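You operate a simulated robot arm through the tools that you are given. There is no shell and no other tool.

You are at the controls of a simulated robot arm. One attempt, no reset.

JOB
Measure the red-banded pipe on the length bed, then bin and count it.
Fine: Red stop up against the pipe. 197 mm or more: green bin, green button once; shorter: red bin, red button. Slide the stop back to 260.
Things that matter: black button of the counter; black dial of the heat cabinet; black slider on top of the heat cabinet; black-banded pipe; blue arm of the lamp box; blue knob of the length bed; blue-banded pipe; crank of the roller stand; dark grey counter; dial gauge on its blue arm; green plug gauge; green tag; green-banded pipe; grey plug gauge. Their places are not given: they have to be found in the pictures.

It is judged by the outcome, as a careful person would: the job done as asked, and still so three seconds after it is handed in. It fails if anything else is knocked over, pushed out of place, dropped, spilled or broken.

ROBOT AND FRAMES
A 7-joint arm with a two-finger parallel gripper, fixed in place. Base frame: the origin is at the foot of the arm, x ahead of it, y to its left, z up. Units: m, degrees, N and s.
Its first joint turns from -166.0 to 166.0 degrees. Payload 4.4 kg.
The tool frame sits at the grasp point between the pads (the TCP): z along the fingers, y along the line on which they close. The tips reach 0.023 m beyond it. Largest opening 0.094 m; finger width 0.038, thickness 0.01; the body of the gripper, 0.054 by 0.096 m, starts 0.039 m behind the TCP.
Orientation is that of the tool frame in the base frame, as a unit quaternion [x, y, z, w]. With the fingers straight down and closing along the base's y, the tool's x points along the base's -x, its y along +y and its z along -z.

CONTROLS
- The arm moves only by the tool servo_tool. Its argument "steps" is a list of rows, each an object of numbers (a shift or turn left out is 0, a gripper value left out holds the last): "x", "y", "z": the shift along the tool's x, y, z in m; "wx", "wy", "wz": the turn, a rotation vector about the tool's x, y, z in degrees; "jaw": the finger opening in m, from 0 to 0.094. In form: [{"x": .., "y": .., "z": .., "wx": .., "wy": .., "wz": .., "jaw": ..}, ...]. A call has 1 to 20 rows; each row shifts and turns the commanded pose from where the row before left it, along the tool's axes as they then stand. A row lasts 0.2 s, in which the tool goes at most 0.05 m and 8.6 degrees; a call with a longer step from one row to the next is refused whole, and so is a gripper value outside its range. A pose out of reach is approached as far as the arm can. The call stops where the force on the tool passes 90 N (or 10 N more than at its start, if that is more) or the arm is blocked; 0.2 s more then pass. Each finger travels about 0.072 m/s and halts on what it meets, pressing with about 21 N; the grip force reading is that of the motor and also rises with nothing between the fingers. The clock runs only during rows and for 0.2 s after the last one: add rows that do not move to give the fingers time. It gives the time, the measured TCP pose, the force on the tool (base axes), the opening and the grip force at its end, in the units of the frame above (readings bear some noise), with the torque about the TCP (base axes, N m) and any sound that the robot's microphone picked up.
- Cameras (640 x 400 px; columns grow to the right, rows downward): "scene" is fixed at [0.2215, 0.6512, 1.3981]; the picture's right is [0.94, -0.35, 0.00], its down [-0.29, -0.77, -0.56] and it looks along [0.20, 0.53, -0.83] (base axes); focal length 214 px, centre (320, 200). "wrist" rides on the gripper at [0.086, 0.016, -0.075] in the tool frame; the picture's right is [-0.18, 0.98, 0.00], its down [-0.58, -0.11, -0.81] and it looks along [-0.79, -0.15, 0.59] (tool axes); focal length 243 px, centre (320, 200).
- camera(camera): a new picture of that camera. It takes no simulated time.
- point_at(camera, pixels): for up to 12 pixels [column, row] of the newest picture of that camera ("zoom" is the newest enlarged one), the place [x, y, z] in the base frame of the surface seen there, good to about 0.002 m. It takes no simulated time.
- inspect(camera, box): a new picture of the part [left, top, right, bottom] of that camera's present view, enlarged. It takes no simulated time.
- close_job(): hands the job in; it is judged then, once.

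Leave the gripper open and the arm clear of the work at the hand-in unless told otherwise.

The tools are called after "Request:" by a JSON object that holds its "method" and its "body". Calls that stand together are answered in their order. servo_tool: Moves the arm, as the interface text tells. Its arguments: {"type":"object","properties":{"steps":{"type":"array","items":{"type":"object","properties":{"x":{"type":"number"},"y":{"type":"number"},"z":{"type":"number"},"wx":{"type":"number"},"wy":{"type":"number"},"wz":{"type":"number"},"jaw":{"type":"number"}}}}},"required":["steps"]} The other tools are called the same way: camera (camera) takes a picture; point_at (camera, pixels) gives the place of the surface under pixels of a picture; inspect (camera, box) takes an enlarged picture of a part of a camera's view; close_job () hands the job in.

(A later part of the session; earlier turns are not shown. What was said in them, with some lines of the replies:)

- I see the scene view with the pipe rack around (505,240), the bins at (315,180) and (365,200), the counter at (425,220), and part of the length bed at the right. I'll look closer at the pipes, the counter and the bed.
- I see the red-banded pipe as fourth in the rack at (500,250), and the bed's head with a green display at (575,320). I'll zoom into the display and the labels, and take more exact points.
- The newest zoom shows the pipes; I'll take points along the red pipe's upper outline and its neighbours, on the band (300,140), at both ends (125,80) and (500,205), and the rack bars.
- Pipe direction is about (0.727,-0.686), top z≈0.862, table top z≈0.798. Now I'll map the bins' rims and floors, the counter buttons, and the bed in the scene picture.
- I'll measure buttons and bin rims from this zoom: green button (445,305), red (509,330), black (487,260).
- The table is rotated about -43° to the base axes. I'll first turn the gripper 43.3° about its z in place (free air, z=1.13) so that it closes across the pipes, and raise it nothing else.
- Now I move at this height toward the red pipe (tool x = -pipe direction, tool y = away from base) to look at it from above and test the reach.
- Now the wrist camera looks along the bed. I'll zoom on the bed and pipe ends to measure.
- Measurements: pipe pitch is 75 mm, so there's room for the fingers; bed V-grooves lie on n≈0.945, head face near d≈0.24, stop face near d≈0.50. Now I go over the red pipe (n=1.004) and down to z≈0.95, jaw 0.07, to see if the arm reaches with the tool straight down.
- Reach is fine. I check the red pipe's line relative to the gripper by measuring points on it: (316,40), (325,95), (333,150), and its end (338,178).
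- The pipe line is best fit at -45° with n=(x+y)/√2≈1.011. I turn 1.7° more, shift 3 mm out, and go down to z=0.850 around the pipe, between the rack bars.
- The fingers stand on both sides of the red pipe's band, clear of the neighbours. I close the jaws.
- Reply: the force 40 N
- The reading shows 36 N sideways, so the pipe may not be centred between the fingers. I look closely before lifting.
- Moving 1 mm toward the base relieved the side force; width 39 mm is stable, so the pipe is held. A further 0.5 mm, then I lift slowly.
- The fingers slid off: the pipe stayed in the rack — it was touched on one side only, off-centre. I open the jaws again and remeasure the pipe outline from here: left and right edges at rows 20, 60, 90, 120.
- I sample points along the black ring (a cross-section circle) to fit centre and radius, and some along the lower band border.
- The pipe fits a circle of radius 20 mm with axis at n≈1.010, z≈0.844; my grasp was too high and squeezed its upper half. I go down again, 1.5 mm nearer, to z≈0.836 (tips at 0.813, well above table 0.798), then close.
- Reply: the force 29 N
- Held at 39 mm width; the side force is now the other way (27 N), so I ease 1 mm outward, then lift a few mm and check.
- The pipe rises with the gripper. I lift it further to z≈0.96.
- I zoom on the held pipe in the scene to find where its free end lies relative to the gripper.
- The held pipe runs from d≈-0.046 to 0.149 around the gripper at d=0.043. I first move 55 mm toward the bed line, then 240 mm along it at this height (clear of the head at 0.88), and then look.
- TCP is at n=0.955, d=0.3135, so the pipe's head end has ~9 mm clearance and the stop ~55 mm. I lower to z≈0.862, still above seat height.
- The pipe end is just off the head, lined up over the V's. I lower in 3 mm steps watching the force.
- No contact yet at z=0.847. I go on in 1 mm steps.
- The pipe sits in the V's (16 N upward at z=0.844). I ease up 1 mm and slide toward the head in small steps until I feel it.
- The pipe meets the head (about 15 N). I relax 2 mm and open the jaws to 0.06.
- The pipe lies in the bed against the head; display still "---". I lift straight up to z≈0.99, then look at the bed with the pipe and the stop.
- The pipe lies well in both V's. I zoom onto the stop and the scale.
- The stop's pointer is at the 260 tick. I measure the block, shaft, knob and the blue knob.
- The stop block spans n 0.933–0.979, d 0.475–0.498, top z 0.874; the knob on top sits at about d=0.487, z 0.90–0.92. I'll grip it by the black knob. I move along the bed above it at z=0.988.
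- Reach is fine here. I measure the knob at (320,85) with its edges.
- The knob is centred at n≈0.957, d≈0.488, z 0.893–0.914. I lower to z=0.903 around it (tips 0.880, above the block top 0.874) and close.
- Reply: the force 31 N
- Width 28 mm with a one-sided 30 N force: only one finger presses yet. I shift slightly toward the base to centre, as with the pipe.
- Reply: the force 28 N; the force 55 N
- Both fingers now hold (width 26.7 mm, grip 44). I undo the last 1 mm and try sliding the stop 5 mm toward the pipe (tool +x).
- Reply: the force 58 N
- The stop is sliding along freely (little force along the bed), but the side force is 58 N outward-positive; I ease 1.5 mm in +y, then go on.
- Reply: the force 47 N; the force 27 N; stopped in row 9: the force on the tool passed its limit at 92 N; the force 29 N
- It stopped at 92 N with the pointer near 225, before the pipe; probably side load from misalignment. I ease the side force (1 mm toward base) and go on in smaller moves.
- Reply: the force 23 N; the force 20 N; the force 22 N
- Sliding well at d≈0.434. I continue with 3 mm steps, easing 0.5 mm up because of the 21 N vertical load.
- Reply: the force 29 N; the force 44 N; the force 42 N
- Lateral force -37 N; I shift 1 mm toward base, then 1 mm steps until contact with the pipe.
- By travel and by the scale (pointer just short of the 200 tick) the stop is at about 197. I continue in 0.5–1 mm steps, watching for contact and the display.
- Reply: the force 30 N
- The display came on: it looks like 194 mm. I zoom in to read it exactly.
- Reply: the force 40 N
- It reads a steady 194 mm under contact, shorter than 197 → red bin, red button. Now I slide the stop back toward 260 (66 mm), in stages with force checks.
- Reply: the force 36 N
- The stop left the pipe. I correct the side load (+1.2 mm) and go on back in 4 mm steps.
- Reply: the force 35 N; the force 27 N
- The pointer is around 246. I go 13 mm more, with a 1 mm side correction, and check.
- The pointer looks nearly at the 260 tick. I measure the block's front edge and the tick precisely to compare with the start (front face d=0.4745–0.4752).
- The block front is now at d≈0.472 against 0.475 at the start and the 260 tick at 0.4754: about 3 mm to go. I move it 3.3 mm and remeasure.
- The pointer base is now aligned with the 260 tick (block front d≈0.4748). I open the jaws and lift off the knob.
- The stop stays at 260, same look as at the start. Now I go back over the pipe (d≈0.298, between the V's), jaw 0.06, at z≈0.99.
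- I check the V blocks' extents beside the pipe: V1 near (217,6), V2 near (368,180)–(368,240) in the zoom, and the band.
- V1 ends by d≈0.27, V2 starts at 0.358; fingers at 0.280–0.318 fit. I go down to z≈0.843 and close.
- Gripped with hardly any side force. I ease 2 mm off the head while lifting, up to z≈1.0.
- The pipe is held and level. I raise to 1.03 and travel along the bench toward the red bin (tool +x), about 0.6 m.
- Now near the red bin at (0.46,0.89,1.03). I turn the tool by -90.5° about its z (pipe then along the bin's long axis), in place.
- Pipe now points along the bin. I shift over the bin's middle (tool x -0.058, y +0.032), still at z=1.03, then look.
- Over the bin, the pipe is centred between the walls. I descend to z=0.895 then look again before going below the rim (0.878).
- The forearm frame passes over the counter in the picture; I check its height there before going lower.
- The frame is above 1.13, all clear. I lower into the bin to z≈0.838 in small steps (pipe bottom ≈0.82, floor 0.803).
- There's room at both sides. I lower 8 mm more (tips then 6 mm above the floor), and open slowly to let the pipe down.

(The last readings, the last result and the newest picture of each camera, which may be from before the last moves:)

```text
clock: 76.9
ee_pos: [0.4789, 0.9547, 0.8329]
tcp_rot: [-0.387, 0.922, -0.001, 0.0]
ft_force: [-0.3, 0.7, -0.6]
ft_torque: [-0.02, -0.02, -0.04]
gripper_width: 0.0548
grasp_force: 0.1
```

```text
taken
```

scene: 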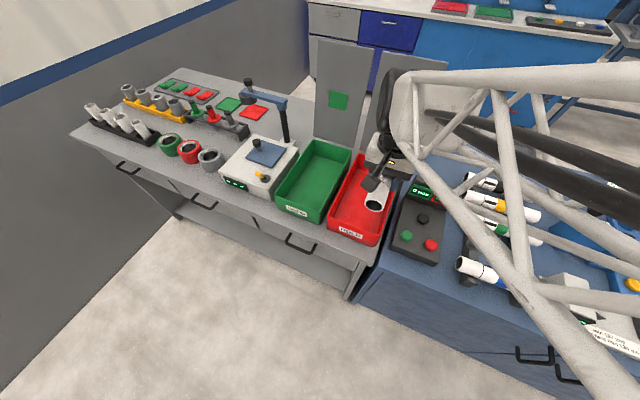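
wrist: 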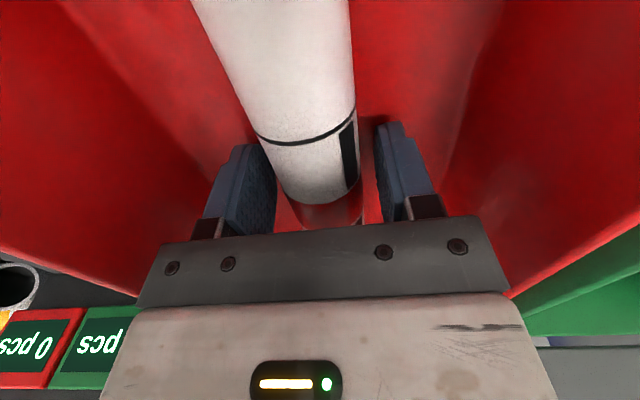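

The pipe lies on the bin floor between the open fingers. I lift straight up to z≈1.03.

Request:
{"method": "servo_tool", "body": {"steps": [{"z": -0.02}, {"z": -0.03}, {"z": -0.04}, {"z": -0.04}, {"z": -0.04}, {"z": -0.03}, {}]}}

Request:
{"method": "camera", "body": {"camera": "wrist"}}

Request:
{"method": "inspect", "body": {"camera": "scene", "box": [300, 130, 480, 280]}}

```text
clock: 78.5
ee_pos: [0.4796, 0.9539, 1.0318]
tcp_rot: [-0.386, 0.923, 0.0, -0.001]
ft_force: [0.1, 0.1, 0.3]
ft_torque: [-0.01, -0.02, -0.01]
gripper_width: 0.0552
grasp_force: 0.0
```

```text
taken
```

wrist: 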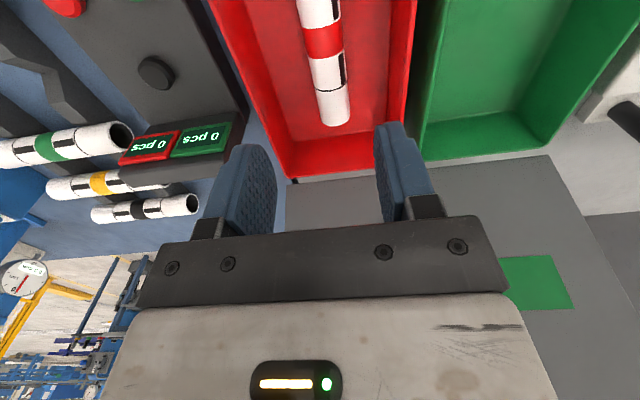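

```text
2.67 times, centred on (390, 205) of scene
```

zoom: 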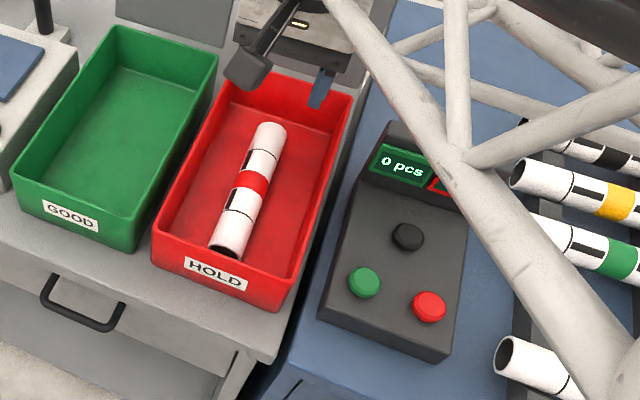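

The pipe lies in the red HOLD bin. Next the red button at (429,306) in the zoom; I measure it and the counter.

Request:
{"method": "inspect", "body": {"camera": "scene", "box": [390, 200, 460, 270]}}

```text
5.71 times, centred on (425, 235) of scene
```

zoom: 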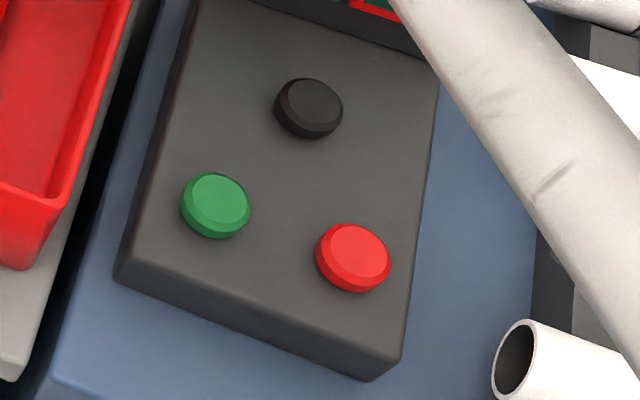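

Request:
{"method": "point_at", "body": {"camera": "zoom", "pixels": [[358, 253], [335, 245], [380, 262], [358, 232], [355, 275], [345, 270], [220, 200], [310, 102], [320, 320], [300, 200], [385, 290], [330, 275]]}}

```text
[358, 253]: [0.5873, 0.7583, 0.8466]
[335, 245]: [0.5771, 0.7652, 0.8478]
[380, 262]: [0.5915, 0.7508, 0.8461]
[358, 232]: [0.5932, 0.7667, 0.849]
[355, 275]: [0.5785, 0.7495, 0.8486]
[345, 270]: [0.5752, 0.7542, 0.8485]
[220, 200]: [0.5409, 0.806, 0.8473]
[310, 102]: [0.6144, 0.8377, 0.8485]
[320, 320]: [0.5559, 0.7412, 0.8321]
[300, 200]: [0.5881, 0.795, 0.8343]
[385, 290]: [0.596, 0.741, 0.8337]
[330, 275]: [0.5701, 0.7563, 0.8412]
```

The red button's top centre is at (0.586,0.758,0.848). I close the jaws and move above it at z=1.03.

Request:
{"method": "servo_tool", "body": {"steps": [{"x": 0.013, "y": -0.0427, "jaw": 0.0}, {"x": 0.013, "y": -0.0427}, {"x": 0.013, "y": -0.0427}, {"x": 0.013, "y": -0.0427}, {"x": 0.0128, "y": -0.0425}, {}, {}]}}

Request:
{"method": "camera", "body": {"camera": "wrist"}}

Request:
{"method": "camera", "body": {"camera": "scene"}}

```text
clock: 80.1
ee_pos: [0.5845, 0.7596, 1.0336]
tcp_rot: [-0.386, 0.923, -0.001, -0.001]
ft_force: [-0.7, 0.2, -0.2]
ft_torque: [-0.01, 0.02, 0.02]
gripper_width: 0.0
grasp_force: 21.0
```

```text
taken
```

wrist: 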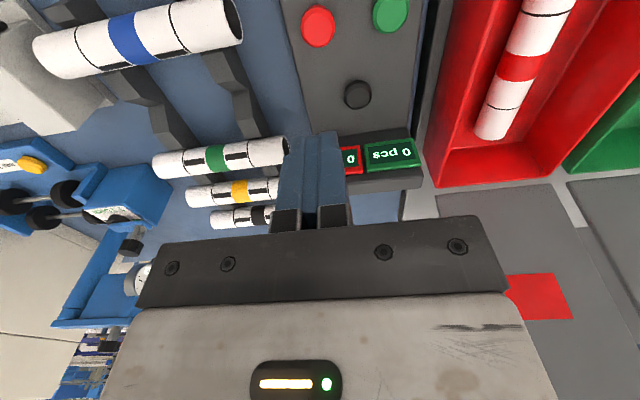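

```text
taken
```

scene: 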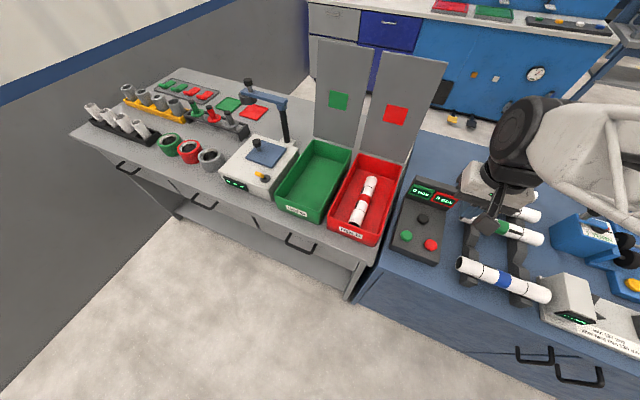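

I verify the red button's place from this view at (319,26) before going down.

Request:
{"method": "point_at", "body": {"camera": "wrist", "pixels": [[319, 24], [305, 28], [333, 22], [320, 40], [318, 10], [357, 93], [390, 12]]}}

Request:
{"method": "servo_tool", "body": {"steps": [{"z": 0.04}, {"z": 0.04}, {"z": 0.04}, {"z": 0.02}, {}]}}

Request:
{"method": "camera", "body": {"camera": "wrist"}}

Request:
{"method": "inspect", "body": {"camera": "scene", "box": [390, 170, 490, 270]}}

```text
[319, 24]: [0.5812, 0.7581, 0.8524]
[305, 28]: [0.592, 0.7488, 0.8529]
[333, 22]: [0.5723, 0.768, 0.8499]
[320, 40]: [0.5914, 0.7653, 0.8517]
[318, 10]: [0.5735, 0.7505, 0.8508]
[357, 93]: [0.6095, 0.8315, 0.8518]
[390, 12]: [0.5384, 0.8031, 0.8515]
```

```text
clock: 81.3
ee_pos: [0.5853, 0.7595, 0.8905]
tcp_rot: [-0.386, 0.922, -0.001, -0.001]
ft_force: [-0.5, -0.9, 0.2]
ft_torque: [-0.03, 0.01, -0.01]
gripper_width: 0.0
grasp_force: 21.2
```

```text
taken
```

wrist: 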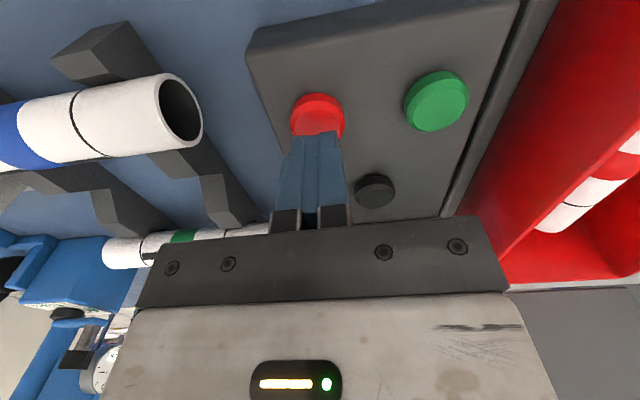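

```text
4.00 times, centred on (440, 220) of scene
```

zoom: 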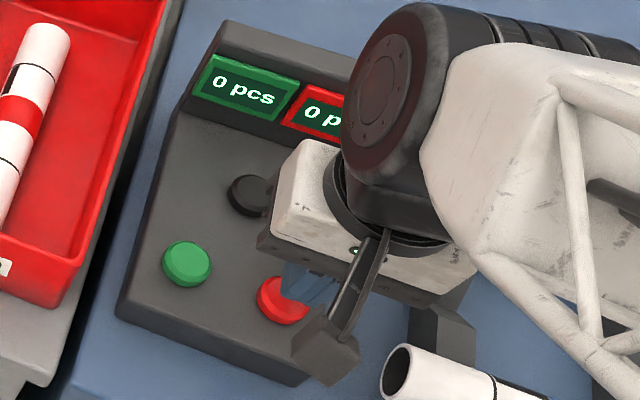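

Fingertips are over the red button (tip z≈0.867, button top ≈0.850). I go down to just above it, then press in small steps, watching force and sound.

Request:
{"method": "servo_tool", "body": {"steps": [{"x": 0.002, "z": 0.005}, {"z": 0.005}, {"z": 0.003}, {}]}}

Request:
{"method": "servo_tool", "body": {"steps": [{"z": 0.0015}, {"z": 0.0015}, {"z": 0.0015}, {}]}}

```text
clock: 82.3
ee_pos: [0.582, 0.7576, 0.8785]
tcp_rot: [-0.386, 0.923, 0.0, -0.001]
ft_force: [0.3, 0.5, 0.2]
ft_torque: [-0.01, -0.01, -0.01]
gripper_width: 0.0001
grasp_force: 21.3
```

```text
clock: 83.3
ee_pos: [0.583, 0.7557, 0.8755]
tcp_rot: [-0.386, 0.923, 0.0, 0.0]
ft_force: [-0.5, 0.4, 0.4]
ft_torque: [0.0, 0.01, -0.01]
gripper_width: 0.0001
grasp_force: 21.0
```

Request:
{"method": "servo_tool", "body": {"steps": [{"z": 0.0015}, {"z": 0.001}, {}]}}

Request:
{"method": "servo_tool", "body": {"steps": [{"z": 0.001}, {"z": 0.001}, {}]}}

Request:
{"method": "inspect", "body": {"camera": "scene", "box": [390, 170, 490, 270]}}

```text
clock: 84.1
ee_pos: [0.5817, 0.7579, 0.873]
tcp_rot: [-0.386, 0.922, 0.0, -0.001]
ft_force: [-0.9, 0.7, 0.7]
ft_torque: [-0.02, -0.02, 0.01]
gripper_width: 0.0
grasp_force: 21.1
```

```text
clock: 84.9
ee_pos: [0.5828, 0.757, 0.87]
tcp_rot: [-0.386, 0.922, 0.0, 0.0]
ft_force: [0.0, 0.4, 2.0]
ft_torque: [0.01, -0.04, 0.02]
gripper_width: 0.0
grasp_force: 20.9
```

```text
4.00 times, centred on (440, 220) of scene
```

zoom: 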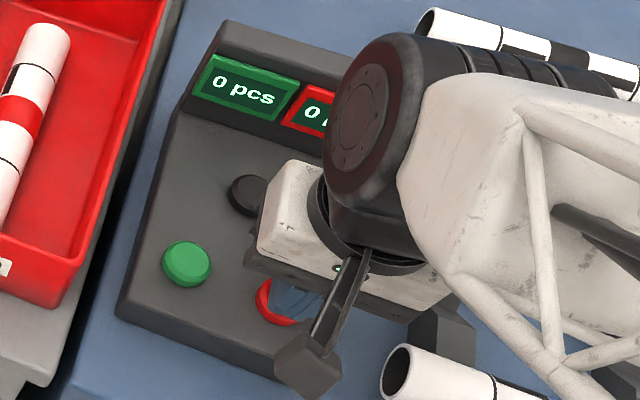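

Contact begins (2 N). I press on in 1 mm steps.

Request:
{"method": "servo_tool", "body": {"steps": [{"z": 0.001}, {}]}}

Request:
{"method": "servo_tool", "body": {"steps": [{"z": 0.001}, {}]}}

Request:
{"method": "inspect", "body": {"camera": "scene", "box": [390, 170, 490, 270]}}

```text
clock: 85.5
ee_pos: [0.5834, 0.7573, 0.8703]
tcp_rot: [-0.386, 0.923, 0.0, -0.001]
ft_force: [-0.4, 0.9, 1.0]
ft_torque: [0.03, -0.02, 0.01]
gripper_width: 0.0002
grasp_force: 21.1
heard: click
```

```text
clock: 86.1
ee_pos: [0.5839, 0.7577, 0.8693]
tcp_rot: [-0.385, 0.923, 0.0, -0.001]
ft_force: [0.7, 0.8, 3.4]
ft_torque: [0.03, -0.01, 0.02]
gripper_width: 0.0
grasp_force: 20.7
```

```text
4.00 times, centred on (440, 220) of scene
```

zoom: 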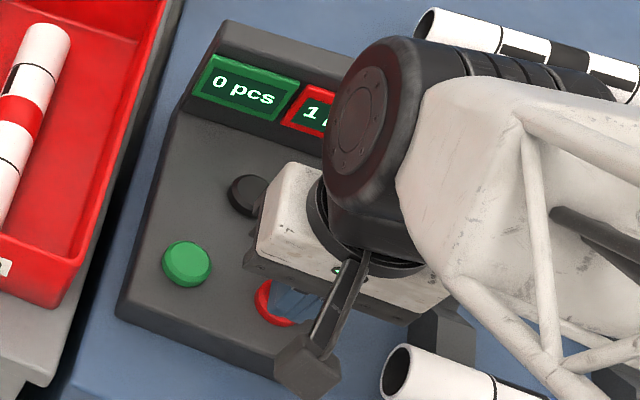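

A click was heard and the red display shows 1. I lift straight up in one go, so it isn't pressed again, then open the jaws and check.

Request:
{"method": "servo_tool", "body": {"steps": [{"z": -0.02}, {"z": -0.04}, {"z": -0.04}, {"z": -0.04}, {"z": -0.03}, {"jaw": 0.06}, {}, {}]}}

Request:
{"method": "camera", "body": {"camera": "scene"}}

Request:
{"method": "inspect", "body": {"camera": "scene", "box": [390, 170, 490, 270]}}

Request:
{"method": "camera", "body": {"camera": "wrist"}}

```text
clock: 87.9
ee_pos: [0.5842, 0.7587, 1.0404]
tcp_rot: [-0.385, 0.923, 0.0, -0.001]
ft_force: [-0.3, 0.3, -0.3]
ft_torque: [0.0, 0.02, -0.03]
gripper_width: 0.0601
grasp_force: 0.1
```

```text
taken
```

scene: 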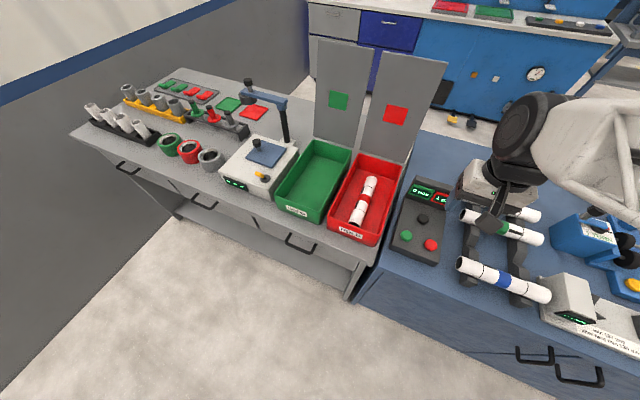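

```text
4.00 times, centred on (440, 220) of scene
```

zoom: 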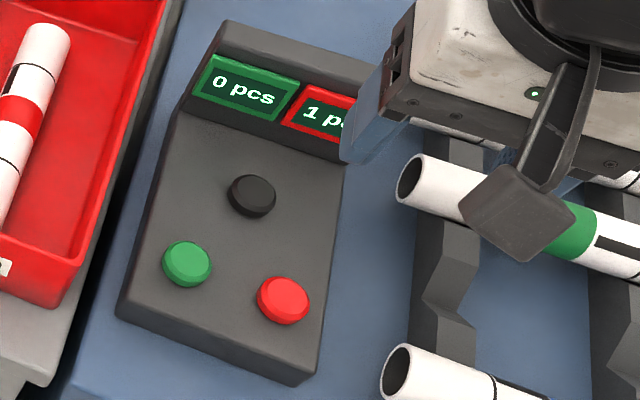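

```text
taken
```

wrist: 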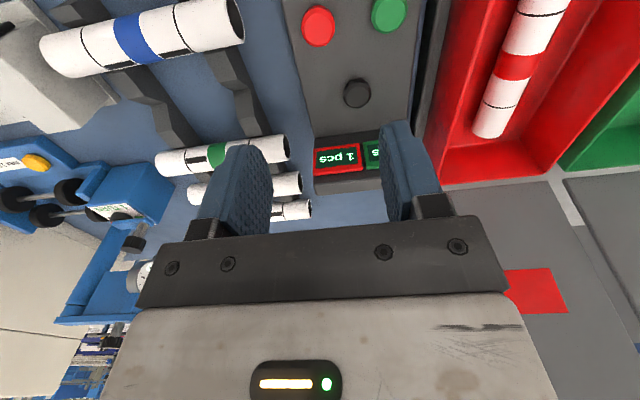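

Red counter 1, green 0, the pipe in the red bin. I draw the arm back toward the base and up, clear of the work.

Request:
{"method": "servo_tool", "body": {"steps": [{"z": -0.03}, {"x": 0.04, "z": -0.02}, {"x": 0.04, "z": -0.02}, {"x": 0.045}, {"x": 0.045}, {"jaw": 0.09}, {}]}}

Request:
{"method": "camera", "body": {"camera": "scene"}}

Request:
{"method": "inspect", "body": {"camera": "scene", "box": [300, 130, 480, 280]}}

```text
clock: 89.5
ee_pos: [0.4642, 0.6358, 1.1095]
tcp_rot: [-0.386, 0.922, -0.001, -0.001]
ft_force: [-0.5, -0.3, -1.0]
ft_torque: [0.05, -0.01, -0.01]
gripper_width: 0.09
grasp_force: 0.1
```

```text
taken
```

scene: 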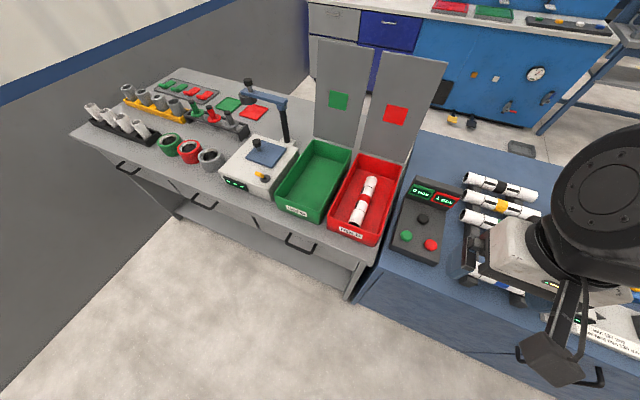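

```text
2.67 times, centred on (390, 205) of scene
```

zoom: 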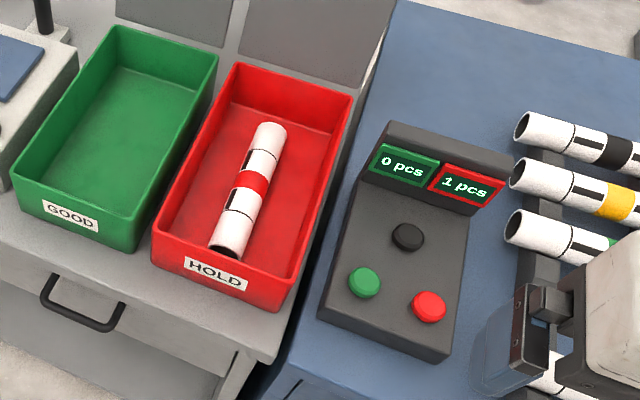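

Everything is in place: the pipe measured 194 mm and lies in the red bin, the red counter shows 1 and the green 0, the stop was left at 260, and the gripper is open and clear. I hand the job in.

Request:
{"method": "close_job", "body": {}}

```text
The job is handed in.
```

The red-banded pipe measured 194 mm on the length bed. That is under 197 mm, so it went into the red bin and I pressed the red button once.

- **Counter:** the red display shows 1 and the green shows 0.
- **Stop:** it is back at the 260 mark, with the pointer lined up on the tick to within about a millimetre.
- **Arm:** the gripper is open and clear of the work.
- **First grasp slipped:** my first try at picking the pipe out of the rack was too high, and the fingers slid off it. The pipe stayed in its place in the rack, and the second grasp held.
- **Stop slide interrupted:** sliding the stop toward the pipe, the move cut out once at 92 N, short of the pipe. I put that down to side load on the knob. I eased it off and finished in smaller steps.

Nothing else looked moved or knocked over in the pictures. I did not photograph the stop again after checking it at 260, but I saw nothing touch it after that.
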